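You operate a simulated robot arm through the tools that you are given. There is no shell and no other tool.

Carry out the task below with a simulated two-armed robot. There is one attempt and no reset: what you move stays moved.

## Task
Swap the white thread cone for the teal one and crank the bobbin in the winder full.
Fine: park the white cone on grey stand A; power stays off, clutch Free till swapped; then Wind, crank, back to Free; bobbin stays, others stay empty.

The check looks at the end state, three seconds after you hand in, the way a careful person would. Anything else that was tipped, shoved, dropped, spilled or broken makes it a failure.

## Robot
Two 7-joint arms with two-finger parallel grippers on one trunk that stands fixed in place. Base frame: the origin is at the foot of the trunk, x ahead of it, y to its left, z up; the work surface is at about z = 0.8. Readings come in m, degrees, newtons and seconds.
The left shoulder is at [0.071, 0.156, 1.13], the right one opposite. Payload 3.91 kg a hand.
Tool frame (each hand has its own): the origin (TCP) lies between the finger pads and is the grasp point; the fingertips stand 0.03 m ahead of it; z points along the fingers, y is the line along which they close. Largest opening 0.11 m; finger width 0.02, thickness 0.01; the body of the gripper, 0.048 by 0.112 m, starts 0.055 m behind the TCP.
Orientation is that of the tool frame in the base frame, as a unit quaternion [x, y, z, w]. With the fingers straight down and closing along the base's y, the tool's x points along the base's -x, its y along +y and its z along -z.

## Interface
- The arms move only by the tool send_rows. It takes "left_motion", "right_motion" or both (then of equal length, played together; a hand with none holds still); each is a list of rows, each a list of 3 entries, a list of its own where there are three numbers: the turn, a rotation vector about the base's x, y, z in degrees, then the shift along the base's x, y, z in m, then the opening in per cent of the stroke, from 0 (shut) to 100 (fully open). In form: [[[rx, ry, rz], [dx, dy, dz], grip], ...]. A call has 1 to 20 rows; each row shifts and turns the commanded pose from where the row before left it. Each row takes 0.2 s and may step no farther than 0.05 m and 8.6 degrees from the row before; otherwise, or with a gripper value out of range, the whole call is refused. A pose out of reach is approached as far as the arm can. The call stops where the force on the tool passes 90 N (or 10 N more than at its start, if that is more) or the arm is blocked; 0.2 s more then pass. The fingers move at their own pace (about 0.108 m/s each) and stop on an object; they squeeze with about 39 N. The grip force told is the motor's: it shows also when the fingers shut on nothing. Time passes only in rows, and 0.2 s behind the last, so rows that do not move let the fingers close. The reply holds the time, the measured pose of the TCP, the force on the tool along the base axes, the opening and the grip force, in the units named above and with some noise, with the torque about the TCP (base axes, N m) and any sound that the robot's microphone picked up.
- Cameras (640 x 400 px; columns grow to the right, rows downward): "scene" is now at [0.1396, -0.0352, 1.3747]; the picture's right is [-0.23, -0.97, 0.00], its down [-0.46, 0.11, -0.88] and it looks along [0.86, -0.21, -0.47] (base axes); focal length 373 px, centre (320, 200). "left" rides on the left gripper at [0.072, -0.017, -0.103] in its tool frame; the picture's right is [0.23, 0.97, 0.00], its down [-0.76, 0.18, -0.62] and it looks along [-0.61, 0.14, 0.78] (tool axes); focal length 222 px, centre (320, 200). "right" rides on the right gripper at [0.072, 0.017, -0.104] in its tool frame; the picture's right is [-0.23, 0.97, 0.00], its down [-0.76, -0.18, -0.62] and it looks along [-0.61, -0.14, 0.78] (tool axes); focal length 222 px, centre (320, 200). There is no depth. A picture from a camera that has moved, and an enlarged one, comes with that camera's place and axes in the base frame and with its lens. The place of the scene camera against the robot may be out by one fixed shift of up to 0.018 m in any direction.
- snapshot(camera): a new picture of that camera. No time passes.
- slide_trunk(by): slides the trunk up (or, below 0, down) by that many m; the arms and the scene camera ride with it, the base frame stays. It gives what a move gives, with no picture.
- pan_tilt(pan, tilt): turns the head with the scene camera to pan (to the left, within 86 degrees either way) and tilt (down, from -29 to 69), counted from straight ahead of the robot. It gives what a move gives.
- enlarge(camera, box): a new picture of the part [left, top, right, bottom] of that camera's present view, enlarged. No time passes.
- close_job(): hands the job in; it is judged then, once.

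Nothing tells you positions but the pictures and the camera data. Unless the task says otherwise, let go and move clear before handing in.

The tools are called after "Call:" as a command line: name --argument value ..., lists and objects as JSON in quotes. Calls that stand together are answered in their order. send_rows: Moves the arms, as the interface text tells. Its arguments: {"type":"object","properties":{"left_motion":{"type":"array","items":{"type":"array"}},"right_motion":{"type":"array","items":{"type":"array"}}},"required":[]} The other tools are called the same way: slide_trunk (by) slides the trunk up or down; pan_tilt (pan, tilt) turns the head that bears the scene camera; snapshot (camera) takes a picture; enlarge (camera, box) takes an enlarged picture of a part of a camera's view; close_job () hands the job in.

At the start:

```text
t: 0.0
left_position: [0.8521, 0.1526, 1.1701]
left_ee_rot: [0.001, 1.0, 0.0, -0.001]
left_ft_force: [-0.2, 0.0, -1.0]
left_torque: [0.02, -0.02, 0.0]
left_gripper_width: 0.11
left_gripper_force: 0.1
right_position: [0.7009, -0.5129, 1.1455]
right_ee_rot: [0.001, 1.0, 0.001, 0.0]
right_ft_force: [0.5, 0.0, 0.7]
right_torque: [-0.03, 0.03, -0.01]
right_gripper_width: 0.11
right_gripper_force: 0.1
trunk travel left (down, up): [-0.575, 0.365]
head pan, tilt: [-13.6, 28.2]
```

scene: 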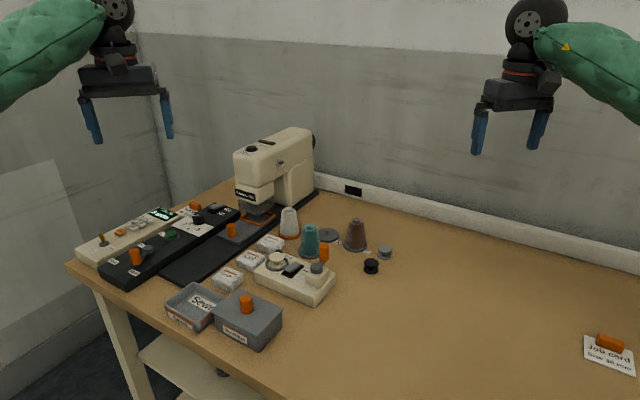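
right: 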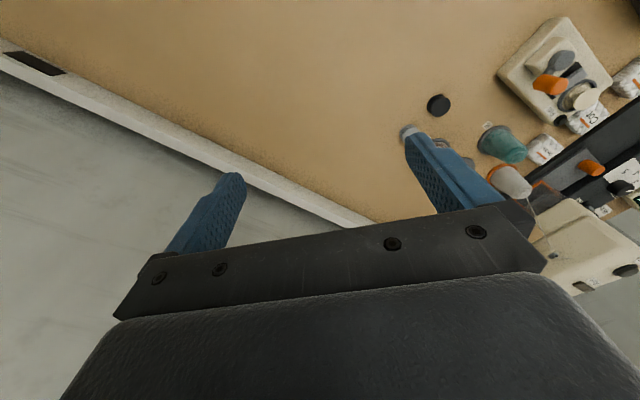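
left: 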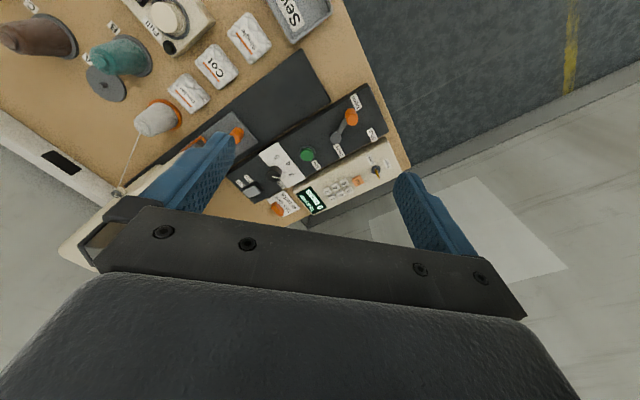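

I see a sewing table with the machine, thread cones (white, teal, brown), a bobbin winder box and several labelled parts. I'll take enlarged views before moving anything.

Call:
enlarge --camera "scene" --box '[220, 190, 420, 315]'

Call:
enlarge --camera "scene" --box '[60, 180, 260, 305]'

Call:
enlarge --camera "left" --box '[0, 0, 260, 162]'

Call:
enlarge --camera "left" --box '[140, 40, 420, 215]'

Call:
enlarge --camera "right" --box '[380, 0, 640, 162]'

Call:
enlarge --camera "scene" --box '[140, 250, 340, 375]'

```text
3.20 times, centred on (320, 252) of scene
camera zoom: at [0.1396, -0.0352, 1.3747], right [-0.23, -0.97, 0.0], down [-0.46, 0.11, -0.88], along [0.86, -0.21, -0.47], focal length 1195 px, centre (320, 32)
```

zoom: 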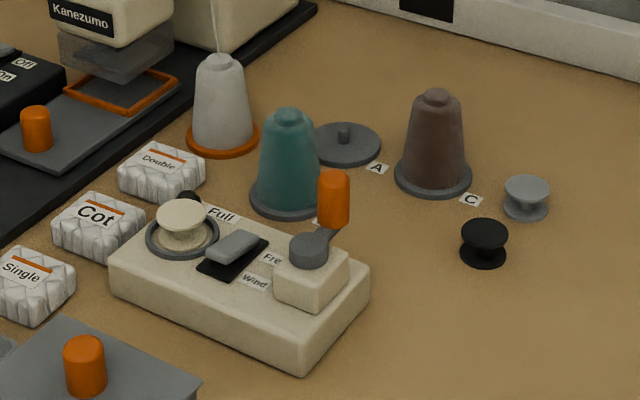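

```text
3.20 times, centred on (160, 242) of scene
camera zoom: at [0.1396, -0.0352, 1.3747], right [-0.23, -0.97, 0.0], down [-0.46, 0.11, -0.88], along [0.86, -0.21, -0.47], focal length 1195 px, centre (832, 64)
```

zoom: 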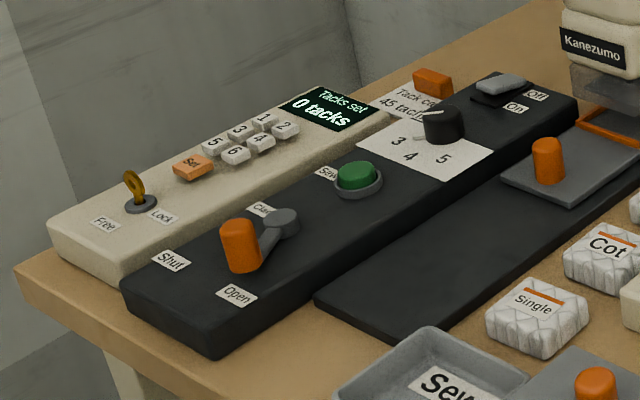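

```text
2.46 times, centred on (130, 81) of left
camera zoom: at [0.7792, 0.1346, 1.2733], right [-0.23, 0.97, 0.0], down [0.76, 0.18, 0.62], along [0.61, 0.14, -0.78], focal length 547 px, centre (788, 493)
```

zoom: 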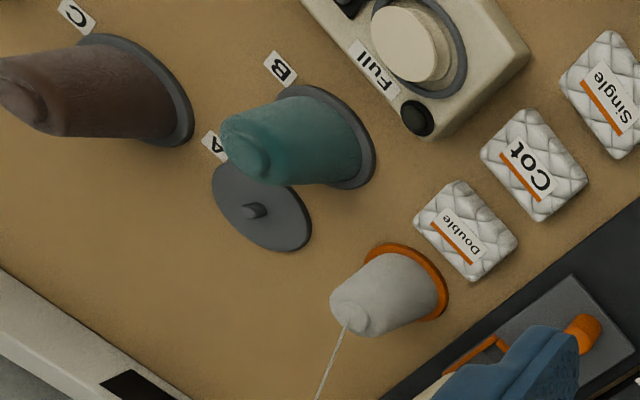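

```text
2.29 times, centred on (280, 128) of left
camera zoom: at [0.7792, 0.1346, 1.2733], right [-0.23, 0.97, 0.0], down [0.76, 0.18, 0.62], along [0.61, 0.14, -0.78], focal length 508 px, centre (411, 366)
```

zoom: 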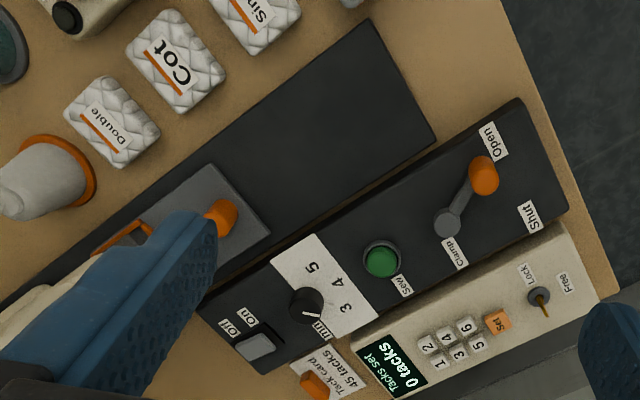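

```text
2.46 times, centred on (510, 81) of right
camera zoom: at [0.629, -0.4959, 1.2486], right [0.23, 0.97, 0.0], down [0.76, -0.18, 0.62], along [0.61, -0.14, -0.78], focal length 547 px, centre (-148, 493)
```

zoom: 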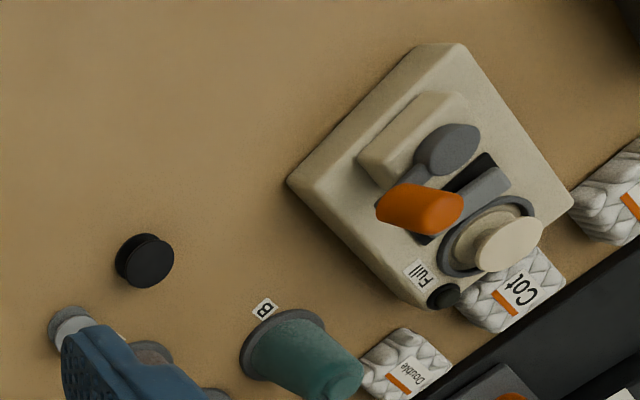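

```text
3.20 times, centred on (240, 312) of scene
camera zoom: at [0.1396, -0.0352, 1.3747], right [-0.23, -0.97, 0.0], down [-0.46, 0.11, -0.88], along [0.86, -0.21, -0.47], focal length 1195 px, centre (576, -160)
```

zoom: 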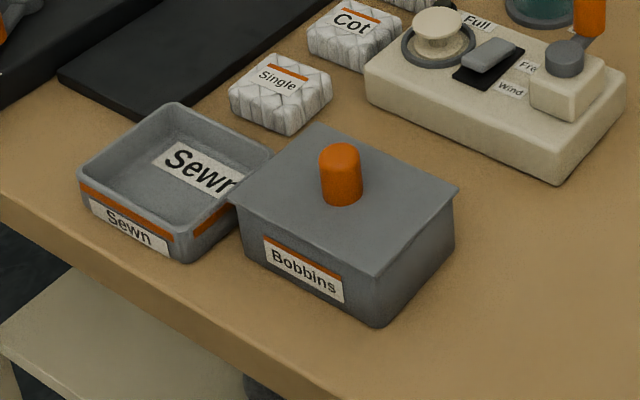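

The white cone sits on the orange spindle at about (1.01, -0.155) and the teal one on stand B at about (0.916, -0.194). Empty stand A is near (0.97, -0.25), and the winder is near (0.78, -0.14). I'll bring the right hand over for a closer camera view, staying high.

Call:
send_rows --right_motion '[[[0, 0, 0], [0.015, 0.039, 0], 100], [[0, 0, 0], [0.015, 0.039, 0], 100], [[0, 0, 0], [0.015, 0.039, 0], 100], [[0, 0, 0], [0.015, 0.039, 0], 100], [[0, 0, 0], [0.015, 0.039, 0], 100], [[0, 0, 0], [0.015, 0.039, 0], 100], [[0, 0, 0], [0.015, 0.039, 0], 100], [[0, 0, 0], [0.015, 0.039, 0], 100]]'

Call:
snapshot --camera "right"

Call:
snapshot --camera "scene"

```text
t: 1.8
left_position: [0.8536, 0.1529, 1.1678]
left_ee_rot: [0.001, 1.0, -0.002, -0.001]
left_ft_force: [-0.6, 0.2, 0.2]
left_torque: [0.01, -0.01, -0.02]
left_gripper_width: 0.11
left_gripper_force: 0.1
right_position: [0.821, -0.1992, 1.1436]
right_ee_rot: [0.001, 1.0, -0.001, -0.001]
right_ft_force: [-0.1, 0.0, -0.1]
right_torque: [-0.04, 0.01, 0.0]
right_gripper_width: 0.1102
right_gripper_force: 0.1
trunk travel left (down, up): [-0.575, 0.365]
head pan, tilt: [-13.6, 28.2]
```

```text
taken
camera right: at [0.749, -0.1819, 1.2482], right [0.23, 0.97, 0.0], down [0.76, -0.18, 0.62], along [0.61, -0.14, -0.78], focal length 222 px, centre (320, 200)
```

right: 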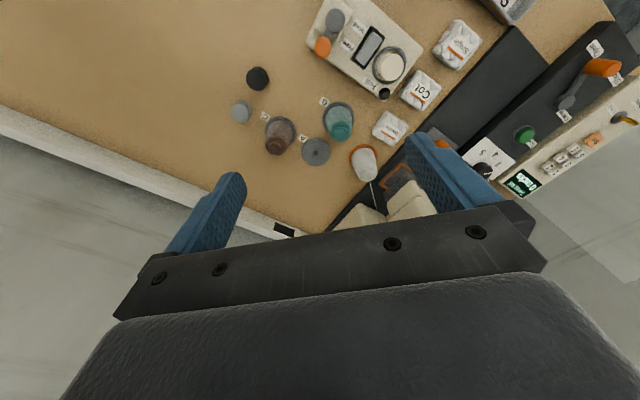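

```text
taken
camera scene: at [0.1404, -0.0338, 1.3746], right [-0.24, -0.97, 0.0], down [-0.46, 0.11, -0.88], along [0.86, -0.21, -0.47], focal length 373 px, centre (320, 200)
```

scene: 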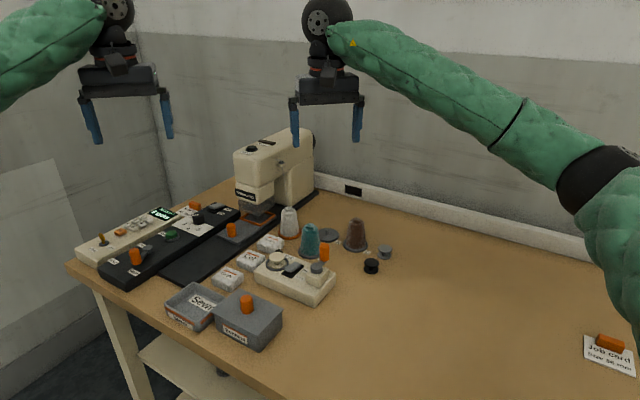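

Call:
enlarge --camera "right" --box '[220, 60, 420, 185]'

Call:
enlarge --camera "right" --box '[290, 0, 450, 100]'

Call:
enlarge --camera "right" --box '[330, 100, 450, 175]'

Call:
enlarge --camera "scene" --box '[250, 190, 350, 252]'

Call:
enlarge --camera "scene" --box '[570, 320, 640, 384]'

```text
3.20 times, centred on (320, 122) of right
camera zoom: at [0.749, -0.1819, 1.2482], right [0.23, 0.97, 0.0], down [0.76, -0.18, 0.62], along [0.61, -0.14, -0.78], focal length 711 px, centre (320, 448)
```

zoom: 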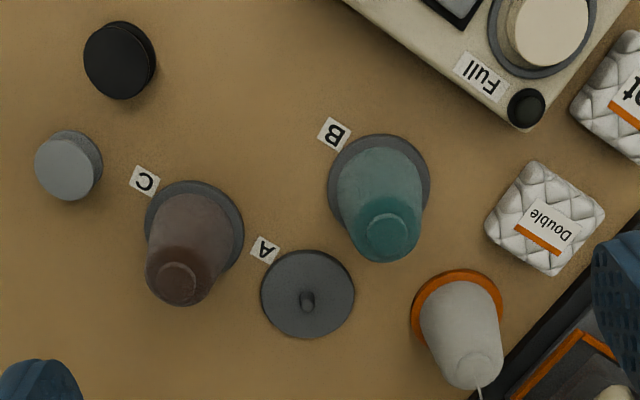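

```text
4.00 times, centred on (370, 50) of right
camera zoom: at [0.749, -0.1819, 1.2482], right [0.23, 0.97, 0.0], down [0.76, -0.18, 0.62], along [0.61, -0.14, -0.78], focal length 888 px, centre (120, 800)
```

zoom: 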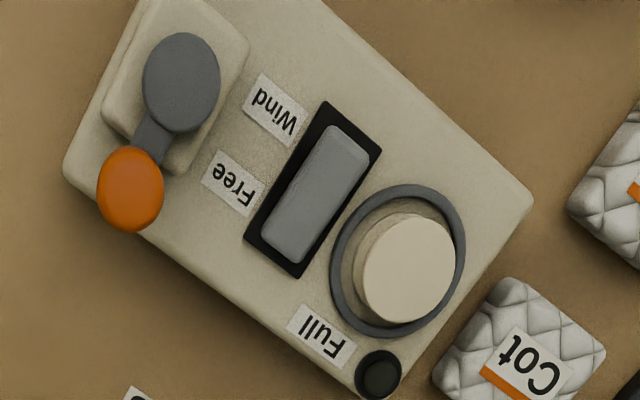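

```text
5.33 times, centred on (390, 138) of right
camera zoom: at [0.749, -0.1819, 1.2482], right [0.23, 0.97, 0.0], down [0.76, -0.18, 0.62], along [0.61, -0.14, -0.78], focal length 1185 px, centre (-53, 533)
```

zoom: 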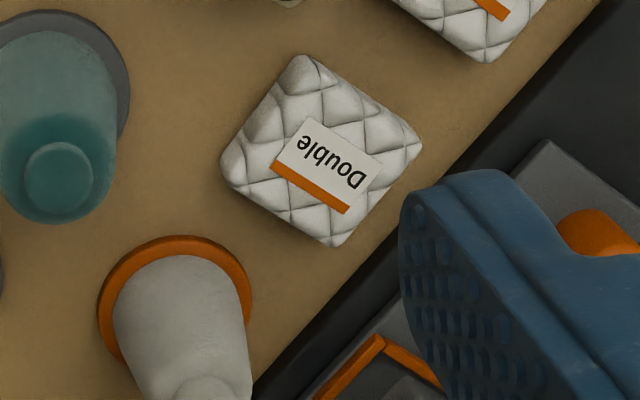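

```text
6.40 times, centred on (300, 221) of scene
camera zoom: at [0.1404, -0.0338, 1.3746], right [-0.24, -0.97, 0.0], down [-0.46, 0.11, -0.88], along [0.86, -0.21, -0.47], focal length 2390 px, centre (448, 66)
```

zoom: 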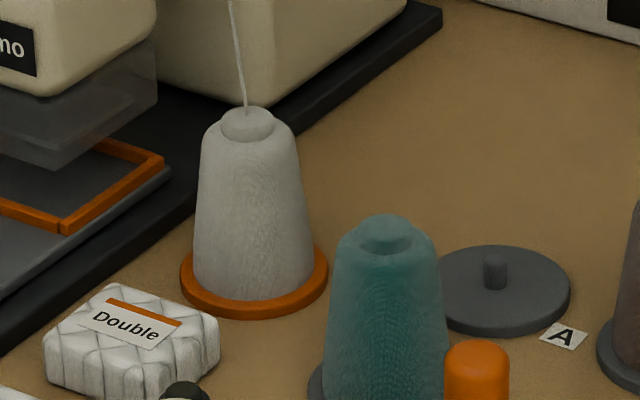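

```text
6.25 times, centred on (605, 352) of scene
camera zoom: at [0.1404, -0.0338, 1.3746], right [-0.24, -0.97, 0.0], down [-0.46, 0.11, -0.88], along [0.86, -0.21, -0.47], focal length 2334 px, centre (-1461, -750)
```

zoom: 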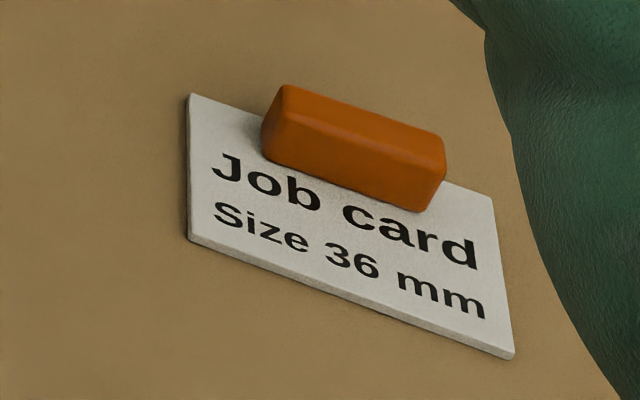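

By triangulation the white cone axis is about (1.000, -0.145), stand A (0.963, -0.241) and teal (0.900, -0.181). The disc tops are at about z = 0.81 and the cone tops at about 0.878. The white cone is near the reach limit, so I'll tilt the right hand 24° forward and take a pre-grasp pose above it.

Call:
send_rows --right_motion '[[[0, -4, 0], [0.0217, 0.009, -0.03], 70], [[0, -4, 0], [0.0217, 0.009, -0.03], 70], [[0, -4, 0], [0.0217, 0.009, -0.03], 70], [[0, -4, 0], [0.0217, 0.009, -0.03], 70], [[0, -4, 0], [0.0217, 0.009, -0.03], 70], [[0, -4, 0], [0.0217, 0.009, -0.03], 70], [[0, 0, 0], [0, 0, 0], 70]]'

Call:
snapshot --camera "right"

Call:
enlarge --camera "scene" --box '[220, 120, 380, 250]'

Call:
snapshot --camera "left"

```text
t: 3.4
left_position: [0.852, 0.1521, 1.1707]
left_ee_rot: [0.0, 1.0, 0.0, 0.0]
left_ft_force: [-0.5, -0.3, 0.1]
left_torque: [0.01, -0.01, -0.01]
left_gripper_width: 0.1101
left_gripper_force: 0.1
right_position: [0.9505, -0.1459, 0.965]
right_ee_rot: [0.0, 0.978, 0.001, 0.208]
right_ft_force: [-0.2, 0.1, 0.5]
right_torque: [0.0, -0.03, 0.0]
right_gripper_width: 0.0772
right_gripper_force: 0.0
trunk travel left (down, up): [-0.575, 0.365]
head pan, tilt: [-13.6, 28.2]
```

```text
taken
camera right: at [0.8429, -0.13, 1.0307], right [0.21, 0.97, 0.09], down [0.44, -0.18, 0.88], along [0.87, -0.14, -0.47], focal length 222 px, centre (320, 200)
```

right: 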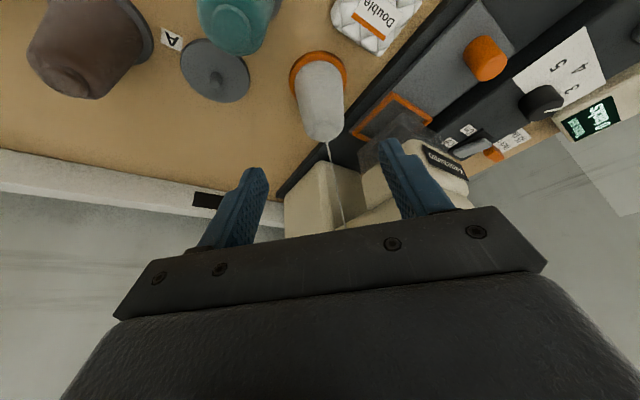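

```text
3.08 times, centred on (300, 185) of scene
camera zoom: at [0.139, -0.0351, 1.3749], right [-0.23, -0.97, 0.0], down [-0.46, 0.11, -0.88], along [0.86, -0.21, -0.47], focal length 1149 px, centre (382, 246)
```

zoom: 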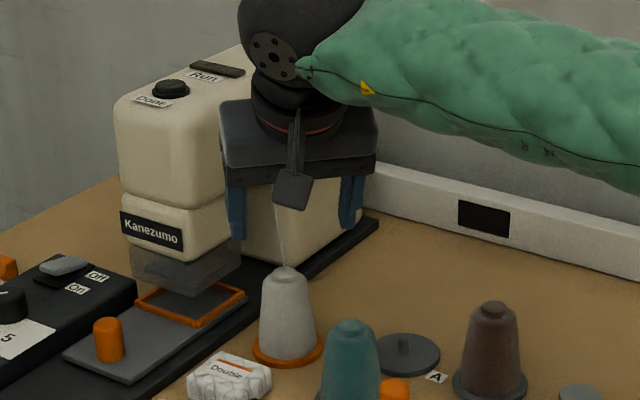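

```text
taken
camera left: at [0.7786, 0.1346, 1.2738], right [-0.23, 0.97, 0.0], down [0.76, 0.18, 0.62], along [0.61, 0.14, -0.78], focal length 222 px, centre (320, 200)
```

left: 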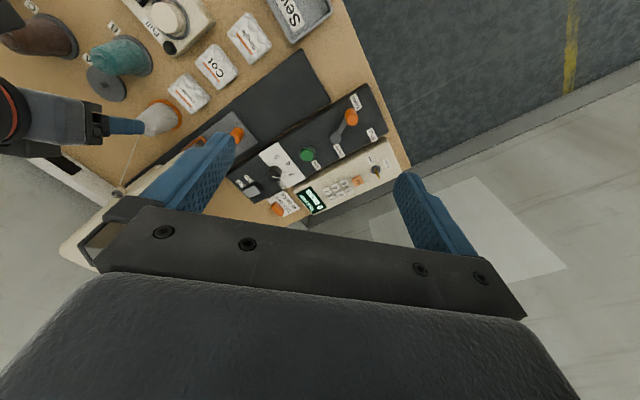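

Call:
enlarge --camera "right" --box '[260, 30, 400, 160]'

Call:
enlarge --camera "right" --box '[160, 0, 320, 130]'

```text
3.08 times, centred on (330, 95) of right
camera zoom: at [0.8429, -0.13, 1.0307], right [0.21, 0.97, 0.09], down [0.44, -0.18, 0.88], along [0.87, -0.14, -0.47], focal length 684 px, centre (289, 523)
```

zoom: 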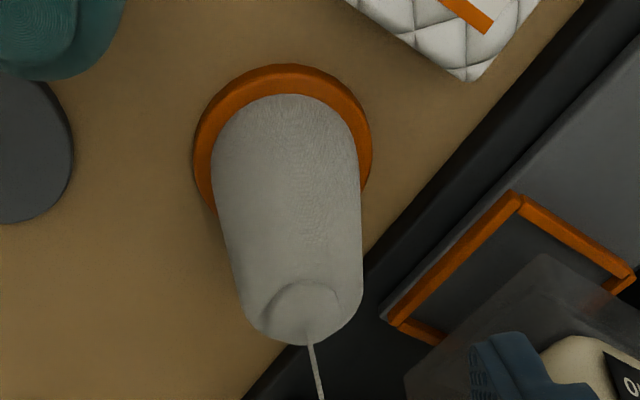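

```text
3.08 times, centred on (240, 65) of right
camera zoom: at [0.8429, -0.13, 1.0307], right [0.21, 0.97, 0.09], down [0.44, -0.18, 0.88], along [0.87, -0.14, -0.47], focal length 684 px, centre (566, 615)
```

zoom: 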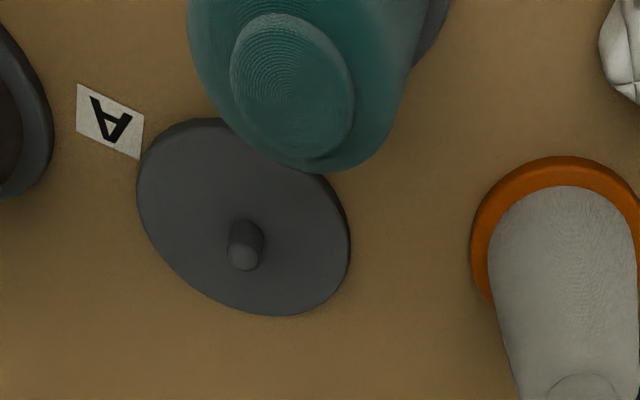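

The cone is centred between the fingers, with its axis at about (0.998, -0.144). I'll descend along the tool axis and check before closing.

Call:
send_rows --right_motion '[[[0, 0, 0], [0.0094, 0.0002, -0.0222], 70], [[0, 0, 0], [0.0094, 0.0002, -0.0222], 70], [[0, 0, 0], [0.0094, 0.0002, -0.0222], 70], [[0, 0, 0], [0.0094, 0.0002, -0.0222], 70], [[0, 0, 0], [0.0094, 0.0002, -0.0222], 70], [[0, 0, 0], [0, 0, 0], 70]]'

Call:
snapshot --camera "right"

Call:
enlarge --camera "scene" --box '[220, 130, 380, 260]'

Call:
enlarge --camera "left" --box '[0, 0, 260, 200]'

```text
t: 4.8
left_position: [0.8531, 0.1532, 1.1695]
left_ee_rot: [0.001, 1.0, 0.0, 0.0]
left_ft_force: [-1.2, -0.1, 0.2]
left_torque: [0.02, -0.02, 0.02]
left_gripper_width: 0.1101
left_gripper_force: 0.1
right_position: [0.998, -0.1449, 0.8543]
right_ee_rot: [0.0, 0.978, 0.0, 0.208]
right_ft_force: [0.2, 0.5, -0.5]
right_torque: [0.0, -0.02, -0.01]
right_gripper_width: 0.0771
right_gripper_force: 0.1
trunk travel left (down, up): [-0.575, 0.365]
head pan, tilt: [-13.6, 28.2]
```

```text
taken
camera right: at [0.8905, -0.1288, 0.9195], right [0.21, 0.97, 0.09], down [0.44, -0.18, 0.88], along [0.87, -0.14, -0.47], focal length 222 px, centre (320, 200)
```

right: 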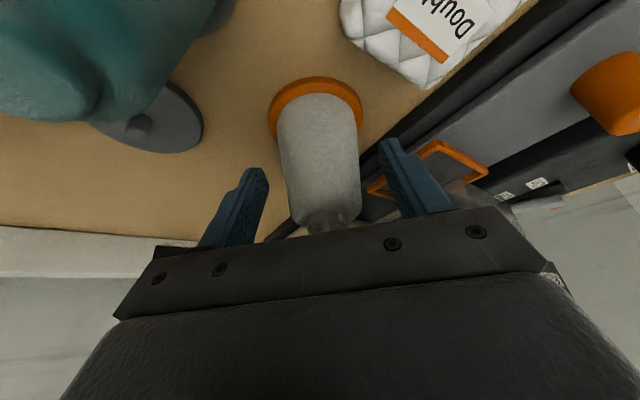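

```text
3.08 times, centred on (300, 195) of scene
camera zoom: at [0.1393, -0.0351, 1.3748], right [-0.23, -0.97, 0.0], down [-0.46, 0.11, -0.88], along [0.86, -0.21, -0.47], focal length 1149 px, centre (382, 215)
```

zoom: 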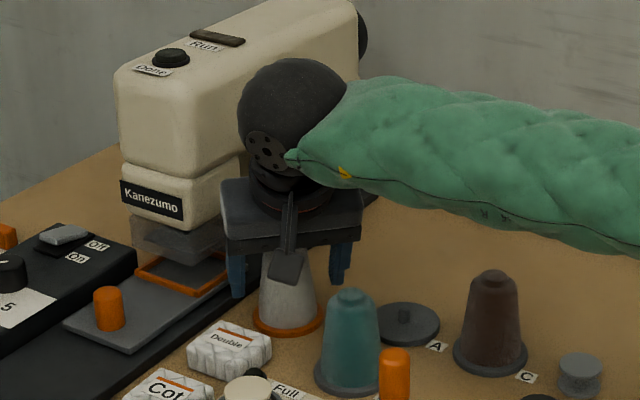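

```text
2.00 times, centred on (130, 100) of left
camera zoom: at [0.7789, 0.1347, 1.2736], right [-0.23, 0.97, 0.0], down [0.76, 0.18, 0.62], along [0.61, 0.14, -0.78], focal length 444 px, centre (700, 400)
```

zoom: 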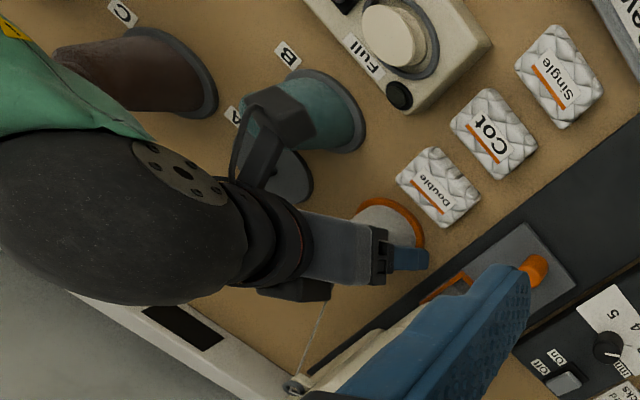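

The white cone is squarely between the pads. Closing now.

Call:
send_rows --right_motion '[[[0, 0, 0], [0, 0, 0], 45], [[0, 0, 0], [0, 0, 0], 30], [[0, 0, 0], [0, 0, 0], 30], [[0, 0, 0], [0, 0, 0], 30]]'

Call:
snapshot --camera "right"

```text
t: 5.8
left_position: [0.8528, 0.1528, 1.1686]
left_ee_rot: [-0.001, 1.0, 0.0, -0.001]
left_ft_force: [0.2, -0.2, 0.2]
left_torque: [-0.04, 0.02, 0.01]
left_gripper_width: 0.1098
left_gripper_force: 0.0
right_position: [0.9989, -0.1441, 0.8538]
right_ee_rot: [0.001, 0.978, 0.0, 0.207]
right_ft_force: [-0.3, 0.3, -0.5]
right_torque: [0.01, -0.03, 0.0]
right_gripper_width: 0.048
right_gripper_force: 39.6
trunk travel left (down, up): [-0.575, 0.365]
head pan, tilt: [-13.6, 28.2]
```

```text
taken
camera right: at [0.8908, -0.1288, 0.9192], right [0.21, 0.97, 0.09], down [0.44, -0.18, 0.88], along [0.87, -0.14, -0.47], focal length 222 px, centre (320, 200)
```

right: 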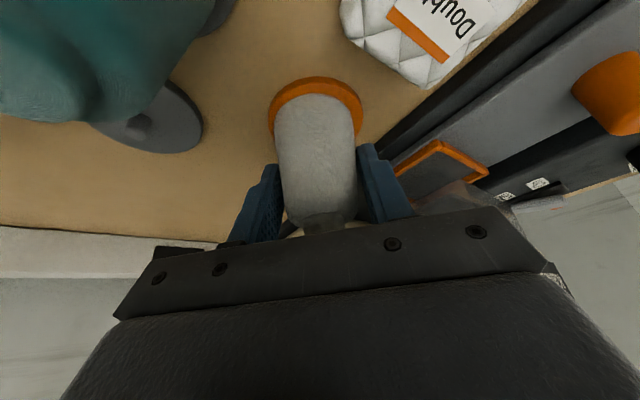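

Gripped at 0.048 m width with a 39 N squeeze. Next is a straight lift of 5 cm.

Call:
send_rows --right_motion '[[[0, 0, 0], [0, 0, 0.01], 30], [[0, 0, 0], [0, 0, 0.01], 30], [[0, 0, 0], [0, 0, 0.01], 30], [[0, 0, 0], [0, 0, 0.01], 30], [[0, 0, 0], [0, 0, 0.01], 30], [[0, 0, 0], [0, 0, 0], 30]]'

Call:
snapshot --camera "right"

Call:
enlarge --camera "scene" --box '[220, 130, 380, 260]'

```text
t: 7.2
left_position: [0.8523, 0.153, 1.1696]
left_ee_rot: [0.0, 1.0, -0.001, -0.001]
left_ft_force: [-0.1, 0.5, 0.3]
left_torque: [0.0, 0.01, 0.05]
left_gripper_width: 0.1102
left_gripper_force: 0.0
right_position: [0.9985, -0.145, 0.9044]
right_ee_rot: [0.001, 0.978, -0.001, 0.206]
right_ft_force: [0.0, -0.3, -1.2]
right_torque: [-0.02, 0.0, 0.0]
right_gripper_width: 0.048
right_gripper_force: 39.0
trunk travel left (down, up): [-0.575, 0.365]
head pan, tilt: [-13.6, 28.2]
```

```text
taken
camera right: at [0.8911, -0.1292, 0.9692], right [0.21, 0.97, 0.09], down [0.44, -0.18, 0.88], along [0.87, -0.14, -0.47], focal length 222 px, centre (320, 200)
```

right: 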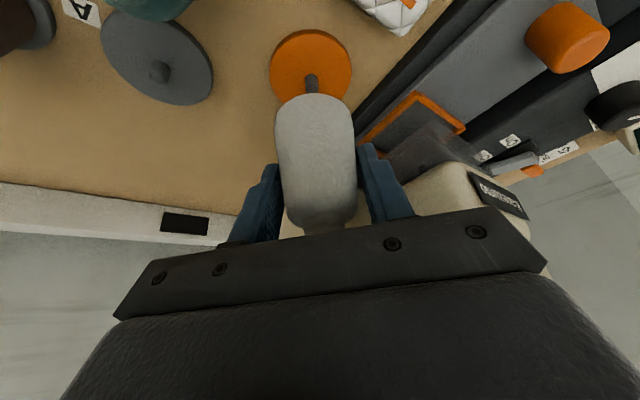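

```text
3.08 times, centred on (300, 195) of scene
camera zoom: at [0.1401, -0.0351, 1.3747], right [-0.23, -0.97, 0.0], down [-0.46, 0.11, -0.88], along [0.86, -0.21, -0.47], focal length 1149 px, centre (382, 215)
```

zoom: 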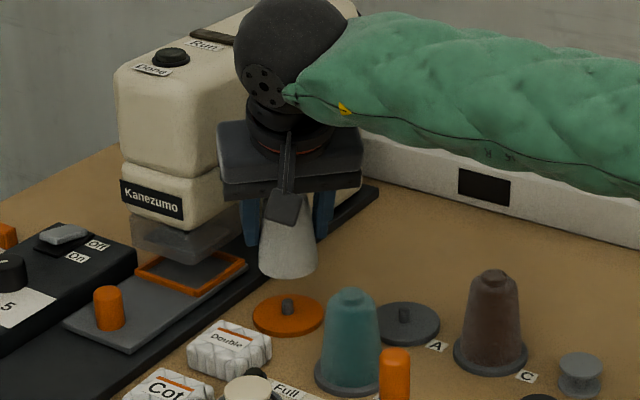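

The cone came off cleanly. Both pegs are visible now, so I'll measure their relative position precisely.

Call:
enlarge --camera "right" --box '[90, 0, 370, 120]'

Call:
enlarge --camera "scene" --box '[270, 205, 370, 255]'

Call:
enlarge --camera "left" --box '[60, 30, 220, 150]'

```text
2.29 times, centred on (230, 60) of right
camera zoom: at [0.8911, -0.1292, 0.9692], right [0.21, 0.97, 0.09], down [0.44, -0.18, 0.88], along [0.87, -0.14, -0.47], focal length 508 px, centre (526, 520)
```

zoom: 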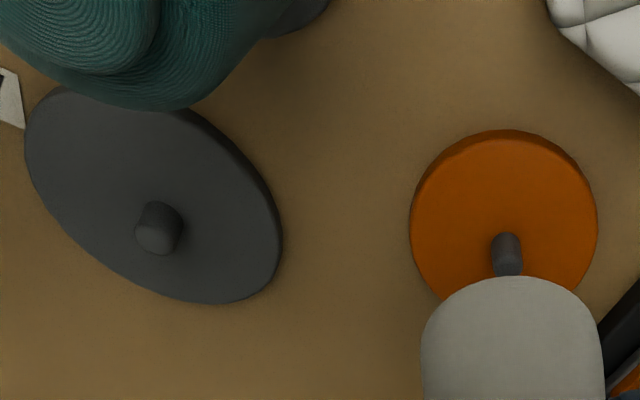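

```text
6.40 times, centred on (320, 230) of scene
camera zoom: at [0.1401, -0.0351, 1.3747], right [-0.23, -0.97, 0.0], down [-0.46, 0.11, -0.88], along [0.86, -0.21, -0.47], focal length 2390 px, centre (320, 8)
```

zoom: 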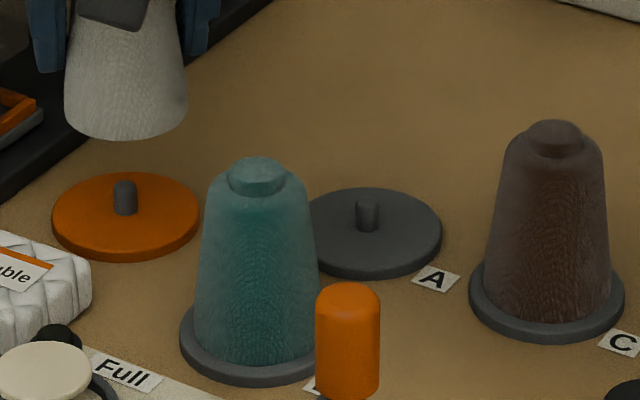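

```text
3.33 times, centred on (140, 90) of left
camera zoom: at [0.7796, 0.1347, 1.273], right [-0.23, 0.97, 0.0], down [0.76, 0.18, 0.62], along [0.61, 0.14, -0.78], focal length 740 px, centre (920, 567)
```

zoom: 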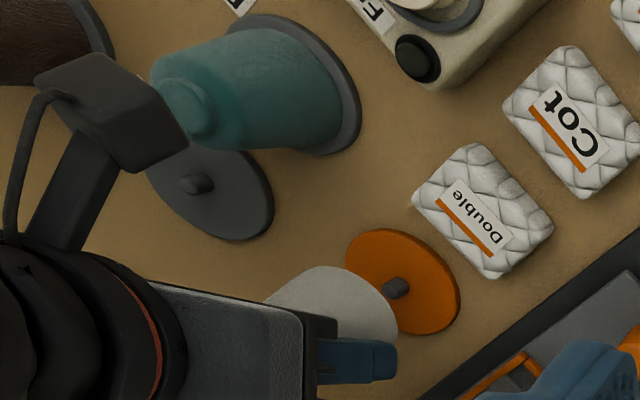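

Three views agree that A is offset from O by (-0.036, -0.0975). I'll move across at the current height, then check the alignment above peg A.

Call:
send_rows --right_motion '[[[0, 0, 0], [-0.009, -0.0244, 0], 30], [[0, 0, 0], [-0.009, -0.0244, 0], 30], [[0, 0, 0], [-0.009, -0.0244, 0], 30], [[0, 0, 0], [-0.009, -0.0243, 0], 30], [[0, 0, 0], [0, 0, 0], 30], [[0, 0, 0], [0, 0, 0], 30]]'

Call:
enlarge --camera "right" --box '[200, 0, 440, 150]'

Call:
enlarge --camera "scene" --box '[270, 205, 370, 255]'

Call:
enlarge --camera "left" --box '[20, 30, 180, 150]'

```text
t: 8.6
left_position: [0.8524, 0.1522, 1.1702]
left_ee_rot: [0.0, 1.0, -0.001, -0.002]
left_ft_force: [-0.4, 0.4, -0.5]
left_torque: [0.01, 0.0, -0.01]
left_gripper_width: 0.11
left_gripper_force: 0.1
right_position: [0.9619, -0.2436, 0.9045]
right_ee_rot: [0.001, 0.978, 0.001, 0.208]
right_ft_force: [0.4, -0.1, -1.9]
right_torque: [0.0, 0.02, -0.01]
right_gripper_width: 0.0482
right_gripper_force: 39.0
trunk travel left (down, up): [-0.575, 0.365]
head pan, tilt: [-13.6, 28.2]
```

```text
2.67 times, centred on (320, 75) of right
camera zoom: at [0.8543, -0.228, 0.9696], right [0.21, 0.97, 0.09], down [0.44, -0.18, 0.88], along [0.87, -0.14, -0.47], focal length 592 px, centre (320, 533)
```

zoom: 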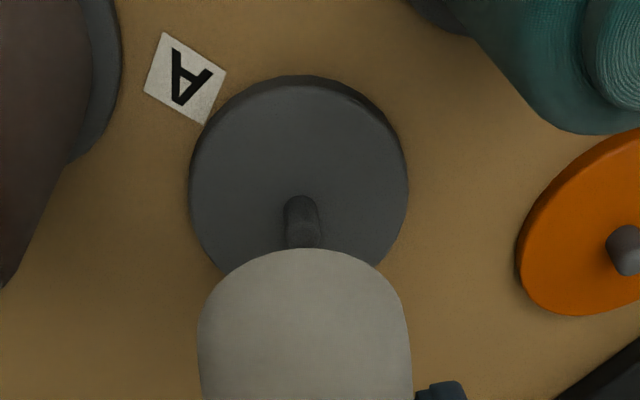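

```text
6.40 times, centred on (320, 230) of scene
camera zoom: at [0.1396, -0.0357, 1.3747], right [-0.23, -0.97, 0.0], down [-0.46, 0.11, -0.88], along [0.86, -0.21, -0.47], focal length 2390 px, centre (320, 8)
```

zoom: 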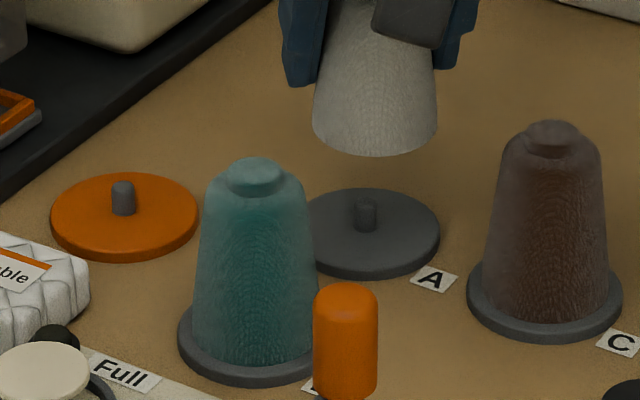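

```text
3.33 times, centred on (100, 90) of left
camera zoom: at [0.7792, 0.1339, 1.2734], right [-0.23, 0.97, 0.0], down [0.76, 0.18, 0.62], along [0.61, 0.14, -0.78], focal length 740 px, centre (1053, 567)
```

zoom: 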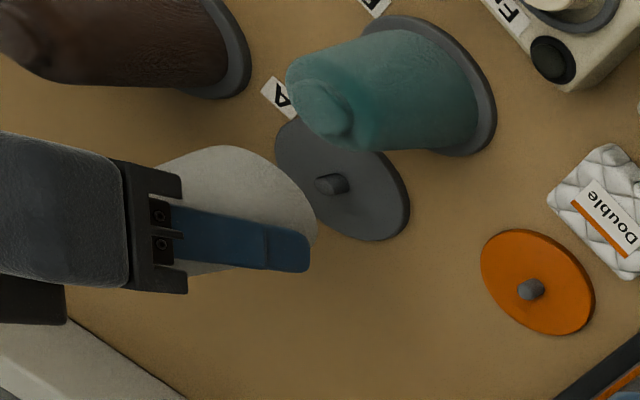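

The cone sits about 3 mm too far to -y and 1.5 mm too far in +x relative to peg A. I'll correct that and lower partway.

Call:
send_rows --right_motion '[[[0, 0, 0], [-0.0015, 0.003, 0], 30], [[0, 0, 0], [0, 0, -0.01], 30], [[0, 0, 0], [0, 0, -0.01], 30], [[0, 0, 0], [0, 0, -0.01], 30], [[0, 0, 0], [0, 0, 0], 30]]'

Call:
enlarge --camera "right" --box '[200, 0, 440, 150]'

Call:
enlarge --camera "scene" --box '[270, 205, 370, 255]'

Call:
enlarge --camera "left" --box '[20, 30, 180, 150]'

```text
t: 9.8
left_position: [0.8526, 0.1526, 1.1702]
left_ee_rot: [0.0, 1.0, 0.001, -0.001]
left_ft_force: [-0.1, 0.4, -0.8]
left_torque: [0.05, 0.01, 0.0]
left_gripper_width: 0.1099
left_gripper_force: 0.1
right_position: [0.9603, -0.2402, 0.8734]
right_ee_rot: [-0.001, 0.978, 0.001, 0.207]
right_ft_force: [-0.4, 0.3, -0.9]
right_torque: [0.03, -0.01, 0.0]
right_gripper_width: 0.0483
right_gripper_force: 38.9
trunk travel left (down, up): [-0.575, 0.365]
head pan, tilt: [-13.6, 28.2]
```

```text
2.67 times, centred on (320, 75) of right
camera zoom: at [0.8532, -0.2235, 0.9391], right [0.21, 0.97, 0.09], down [0.44, -0.18, 0.88], along [0.87, -0.14, -0.47], focal length 592 px, centre (320, 533)
```

zoom: 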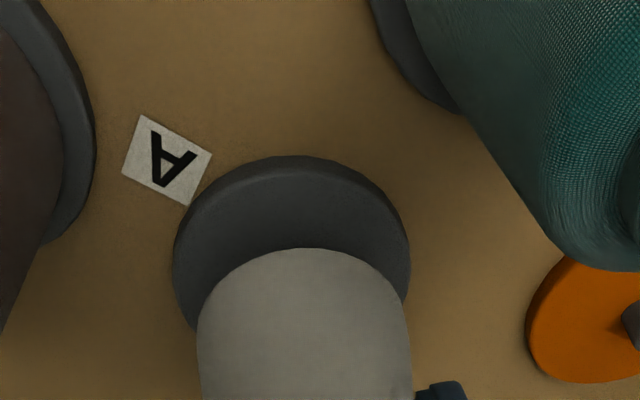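

```text
6.40 times, centred on (320, 230) of scene
camera zoom: at [0.1397, -0.0349, 1.3747], right [-0.23, -0.97, 0.0], down [-0.46, 0.11, -0.88], along [0.86, -0.21, -0.47], focal length 2390 px, centre (320, 8)
```

zoom: 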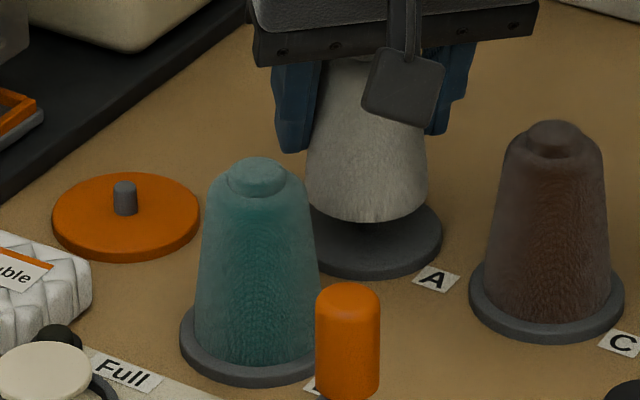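

```text
3.33 times, centred on (100, 90) of left
camera zoom: at [0.7793, 0.1348, 1.2732], right [-0.23, 0.97, 0.0], down [0.76, 0.18, 0.62], along [0.61, 0.14, -0.78], focal length 740 px, centre (1053, 567)
```

zoom: 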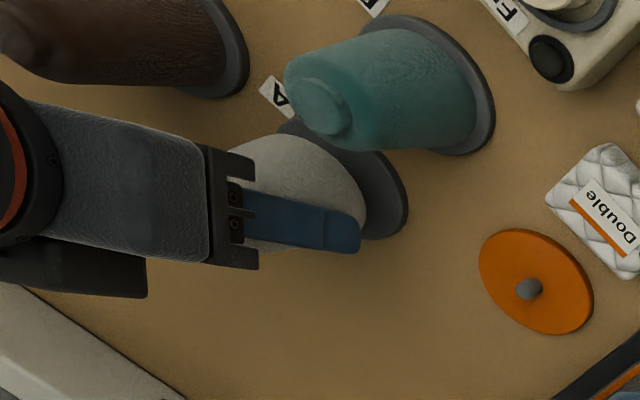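

The cone bottom is now centred over peg A. I'll lower the last 2 cm gently while watching the force.

Call:
send_rows --right_motion '[[[0, 0, 0], [0, 0, -0.006], 30], [[0, 0, 0], [0, 0, -0.005], 30], [[0, 0, 0], [0, 0, -0.004], 30], [[0, 0, 0], [0, 0, -0.003], 30], [[0, 0, 0], [0, 0, 0], 30]]'

Call:
enlarge --camera "right" --box '[200, 0, 440, 150]'

Call:
enlarge --camera "scene" --box '[270, 205, 370, 255]'

```text
t: 11.0
left_position: [0.8518, 0.1532, 1.1705]
left_ee_rot: [0.0, 1.0, 0.0, -0.001]
left_ft_force: [-0.2, -1.0, -0.6]
left_torque: [-0.02, 0.01, -0.01]
left_gripper_width: 0.1099
left_gripper_force: 0.1
right_position: [0.9608, -0.2393, 0.8549]
right_ee_rot: [0.0, 0.978, 0.0, 0.207]
right_ft_force: [-0.7, -0.8, -1.6]
right_torque: [0.0, 0.03, 0.01]
right_gripper_width: 0.0483
right_gripper_force: 39.2
trunk travel left (down, up): [-0.575, 0.365]
head pan, tilt: [-13.6, 28.2]
```

```text
2.67 times, centred on (320, 75) of right
camera zoom: at [0.853, -0.2235, 0.9207], right [0.21, 0.97, 0.09], down [0.44, -0.18, 0.88], along [0.87, -0.14, -0.47], focal length 592 px, centre (320, 533)
```

zoom: 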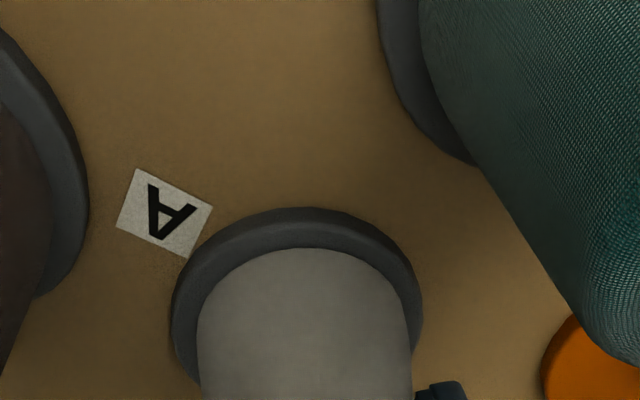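

```text
6.40 times, centred on (320, 230) of scene
camera zoom: at [0.1398, -0.0351, 1.3747], right [-0.23, -0.97, 0.0], down [-0.46, 0.11, -0.88], along [0.86, -0.21, -0.47], focal length 2390 px, centre (320, 8)
```

zoom: 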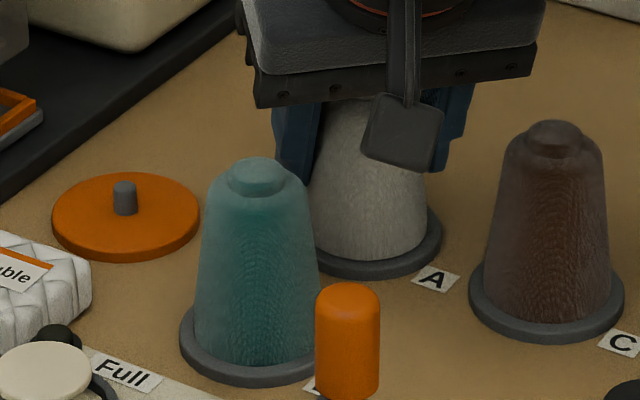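

The cone is nearly seated with no contact force yet. I'll lower a couple more millimetres.

Call:
send_rows --right_motion '[[[0, 0, 0], [0, 0, -0.001], 30], [[0, 0, 0], [0, 0, -0.001], 30], [[0, 0, 0], [0, 0, 0], 30]]'

Call:
enlarge --camera "right" --box '[220, 60, 420, 160]'

```text
t: 11.8
left_position: [0.8527, 0.1533, 1.1691]
left_ee_rot: [0.0, 1.0, 0.0, -0.001]
left_ft_force: [-0.1, 0.3, 0.2]
left_torque: [0.01, -0.04, 0.02]
left_gripper_width: 0.1099
left_gripper_force: 0.0
right_position: [0.9604, -0.2388, 0.8549]
right_ee_rot: [0.0, 0.978, 0.001, 0.208]
right_ft_force: [1.0, 0.6, 0.4]
right_torque: [0.04, 0.0, 0.0]
right_gripper_width: 0.0482
right_gripper_force: 39.0
trunk travel left (down, up): [-0.575, 0.365]
head pan, tilt: [-13.6, 28.2]
```

```text
3.20 times, centred on (320, 110) of right
camera zoom: at [0.853, -0.2234, 0.9192], right [0.21, 0.97, 0.09], down [0.44, -0.18, 0.88], along [0.87, -0.14, -0.47], focal length 711 px, centre (320, 488)
```

zoom: 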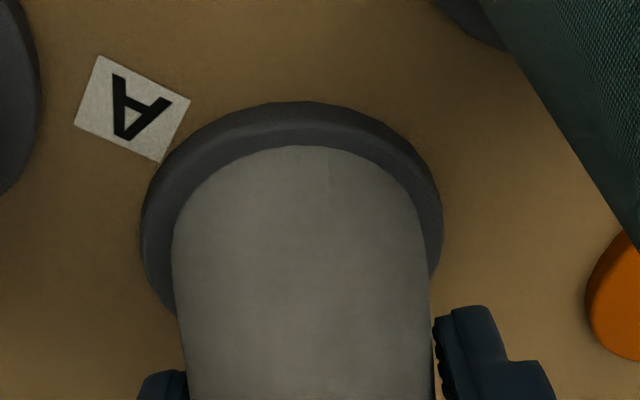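

Height matches where the cone sat on O, and the weight is carried by the stand. I'll release and rise straight up.

Call:
send_rows --right_motion '[[[0, 0, 0], [0, 0, 0], 48], [[0, 0, 0], [0, 0, 0], 54], [[0, 0, 0], [0, 0, 0], 62], [[0, 0, 0], [0, 0, 0], 62], [[0, 0, 0], [0, 0, 0.015], 62], [[0, 0, 0], [0, 0, 0.025], 62], [[0, 0, 0], [0, 0, 0.03], 62], [[0, 0, 0], [0, 0, 0.03], 62], [[0, 0, 0], [0, 0, 0.02], 62], [[0, 0, 0], [0, 0, 0], 62]]'

Call:
snapshot --camera "right"

Call:
enlarge --camera "scene" --box '[260, 180, 400, 270]'

Call:
enlarge --camera "left" --box '[20, 0, 220, 150]'

```text
t: 14.0
left_position: [0.8525, 0.1523, 1.1687]
left_ee_rot: [0.0, 1.0, 0.0, -0.001]
left_ft_force: [-0.3, 0.3, 0.3]
left_torque: [-0.01, 0.02, 0.0]
left_gripper_width: 0.1102
left_gripper_force: 0.0
right_position: [0.9603, -0.2402, 0.9729]
right_ee_rot: [0.001, 0.978, 0.0, 0.207]
right_ft_force: [-0.2, -0.1, 0.0]
right_torque: [-0.02, 0.02, 0.01]
right_gripper_width: 0.0684
right_gripper_force: 0.0
trunk travel left (down, up): [-0.575, 0.365]
head pan, tilt: [-13.6, 28.2]
```

```text
taken
camera right: at [0.8531, -0.2241, 1.0388], right [0.21, 0.97, 0.09], down [0.44, -0.18, 0.88], along [0.87, -0.14, -0.47], focal length 222 px, centre (320, 200)
```

right: 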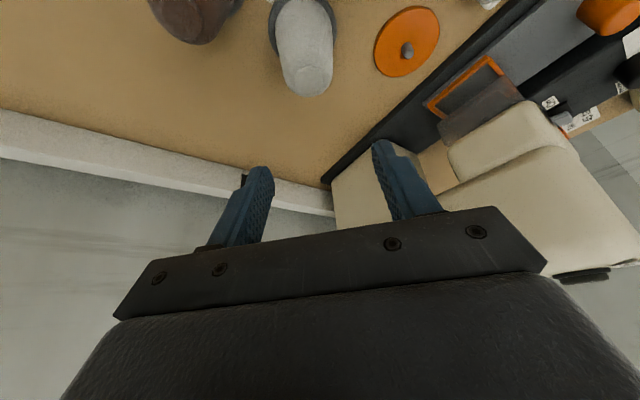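

```text
4.44 times, centred on (330, 225) of scene
camera zoom: at [0.14, -0.0352, 1.3747], right [-0.23, -0.97, 0.0], down [-0.46, 0.11, -0.88], along [0.86, -0.21, -0.47], focal length 1660 px, centre (276, 89)
```

zoom: 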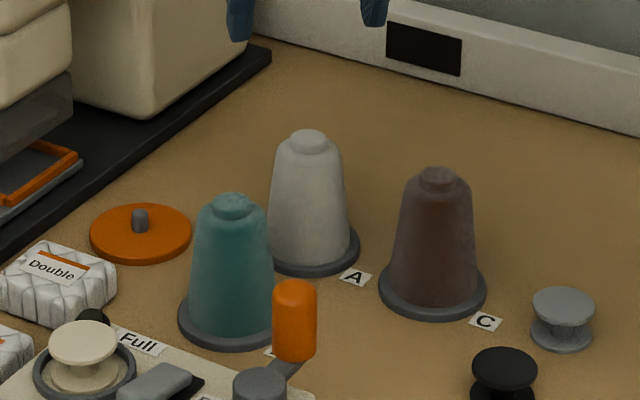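

```text
2.67 times, centred on (120, 75) of left
camera zoom: at [0.7795, 0.1346, 1.2731], right [-0.23, 0.97, 0.0], down [0.76, 0.18, 0.62], along [0.61, 0.14, -0.78], focal length 592 px, centre (853, 533)
```

zoom: 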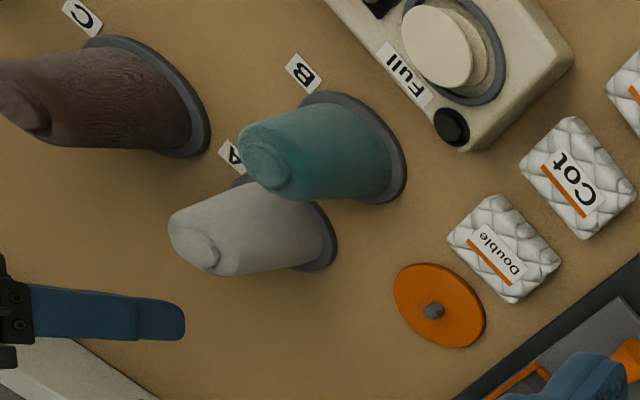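

White is parked upright on stand A. Next I'll move to the pre-grasp above the teal cone.

Call:
send_rows --right_motion '[[[0, 0, 0], [-0.0273, 0.0148, 0.0], 70], [[0, 0, 0], [-0.0273, 0.0148, 0.0], 70], [[0, 0, 0], [-0.0273, 0.0148, 0.0], 70], [[0, 0, 0], [-0.0273, 0.0148, -0.005], 70], [[0, 0, 0], [0, 0, 0], 70], [[0, 0, 0], [0, 0, 0], 70]]'

Call:
enlarge --camera "right" --box '[240, 20, 400, 150]'

Call:
snapshot --camera "right"

Call:
enlarge --camera "scene" --box '[240, 160, 400, 290]'

```text
t: 15.4
left_position: [0.8523, 0.1529, 1.1686]
left_ee_rot: [0.0, 1.0, 0.0, 0.0]
left_ft_force: [0.0, -0.7, -1.1]
left_torque: [0.02, 0.0, -0.05]
left_gripper_width: 0.1101
left_gripper_force: 0.1
right_position: [0.8518, -0.1816, 0.9673]
right_ee_rot: [0.0, 0.978, 0.0, 0.208]
right_ft_force: [-0.2, -0.2, -0.2]
right_torque: [0.02, -0.03, 0.03]
right_gripper_width: 0.0773
right_gripper_force: 0.0
trunk travel left (down, up): [-0.575, 0.365]
head pan, tilt: [-13.6, 28.2]
```

```text
3.08 times, centred on (320, 85) of right
camera zoom: at [0.7443, -0.1654, 1.0327], right [0.21, 0.97, 0.09], down [0.44, -0.18, 0.88], along [0.87, -0.14, -0.47], focal length 684 px, centre (320, 554)
```

zoom: 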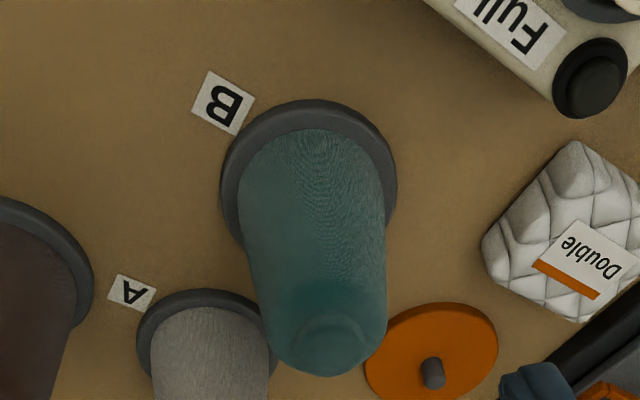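

```text
taken
camera right: at [0.7443, -0.1654, 1.0327], right [0.21, 0.97, 0.09], down [0.44, -0.18, 0.88], along [0.87, -0.14, -0.47], focal length 222 px, centre (320, 200)
```

right: 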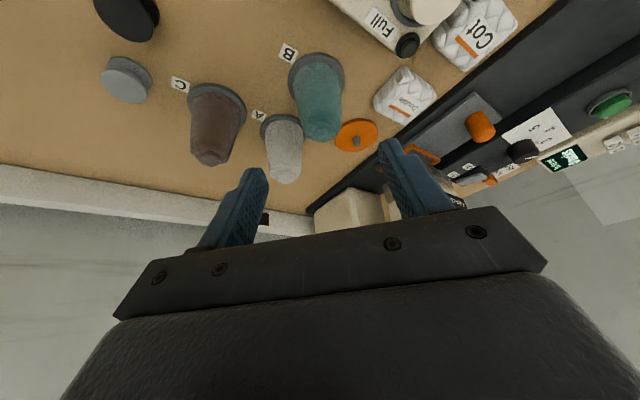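

```text
3.08 times, centred on (320, 225) of scene
camera zoom: at [0.1396, -0.035, 1.3748], right [-0.23, -0.97, 0.0], down [-0.46, 0.11, -0.88], along [0.86, -0.21, -0.47], focal length 1149 px, centre (320, 123)
```

zoom: 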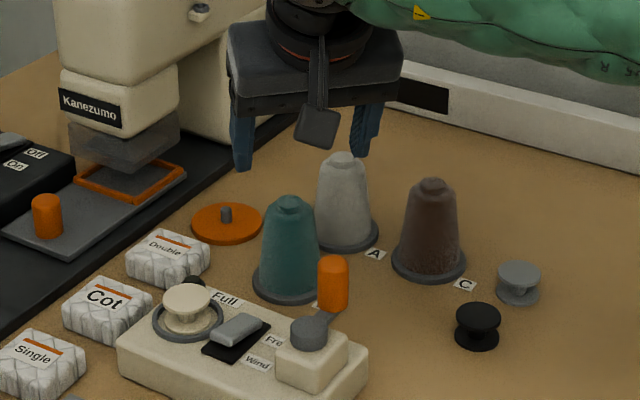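

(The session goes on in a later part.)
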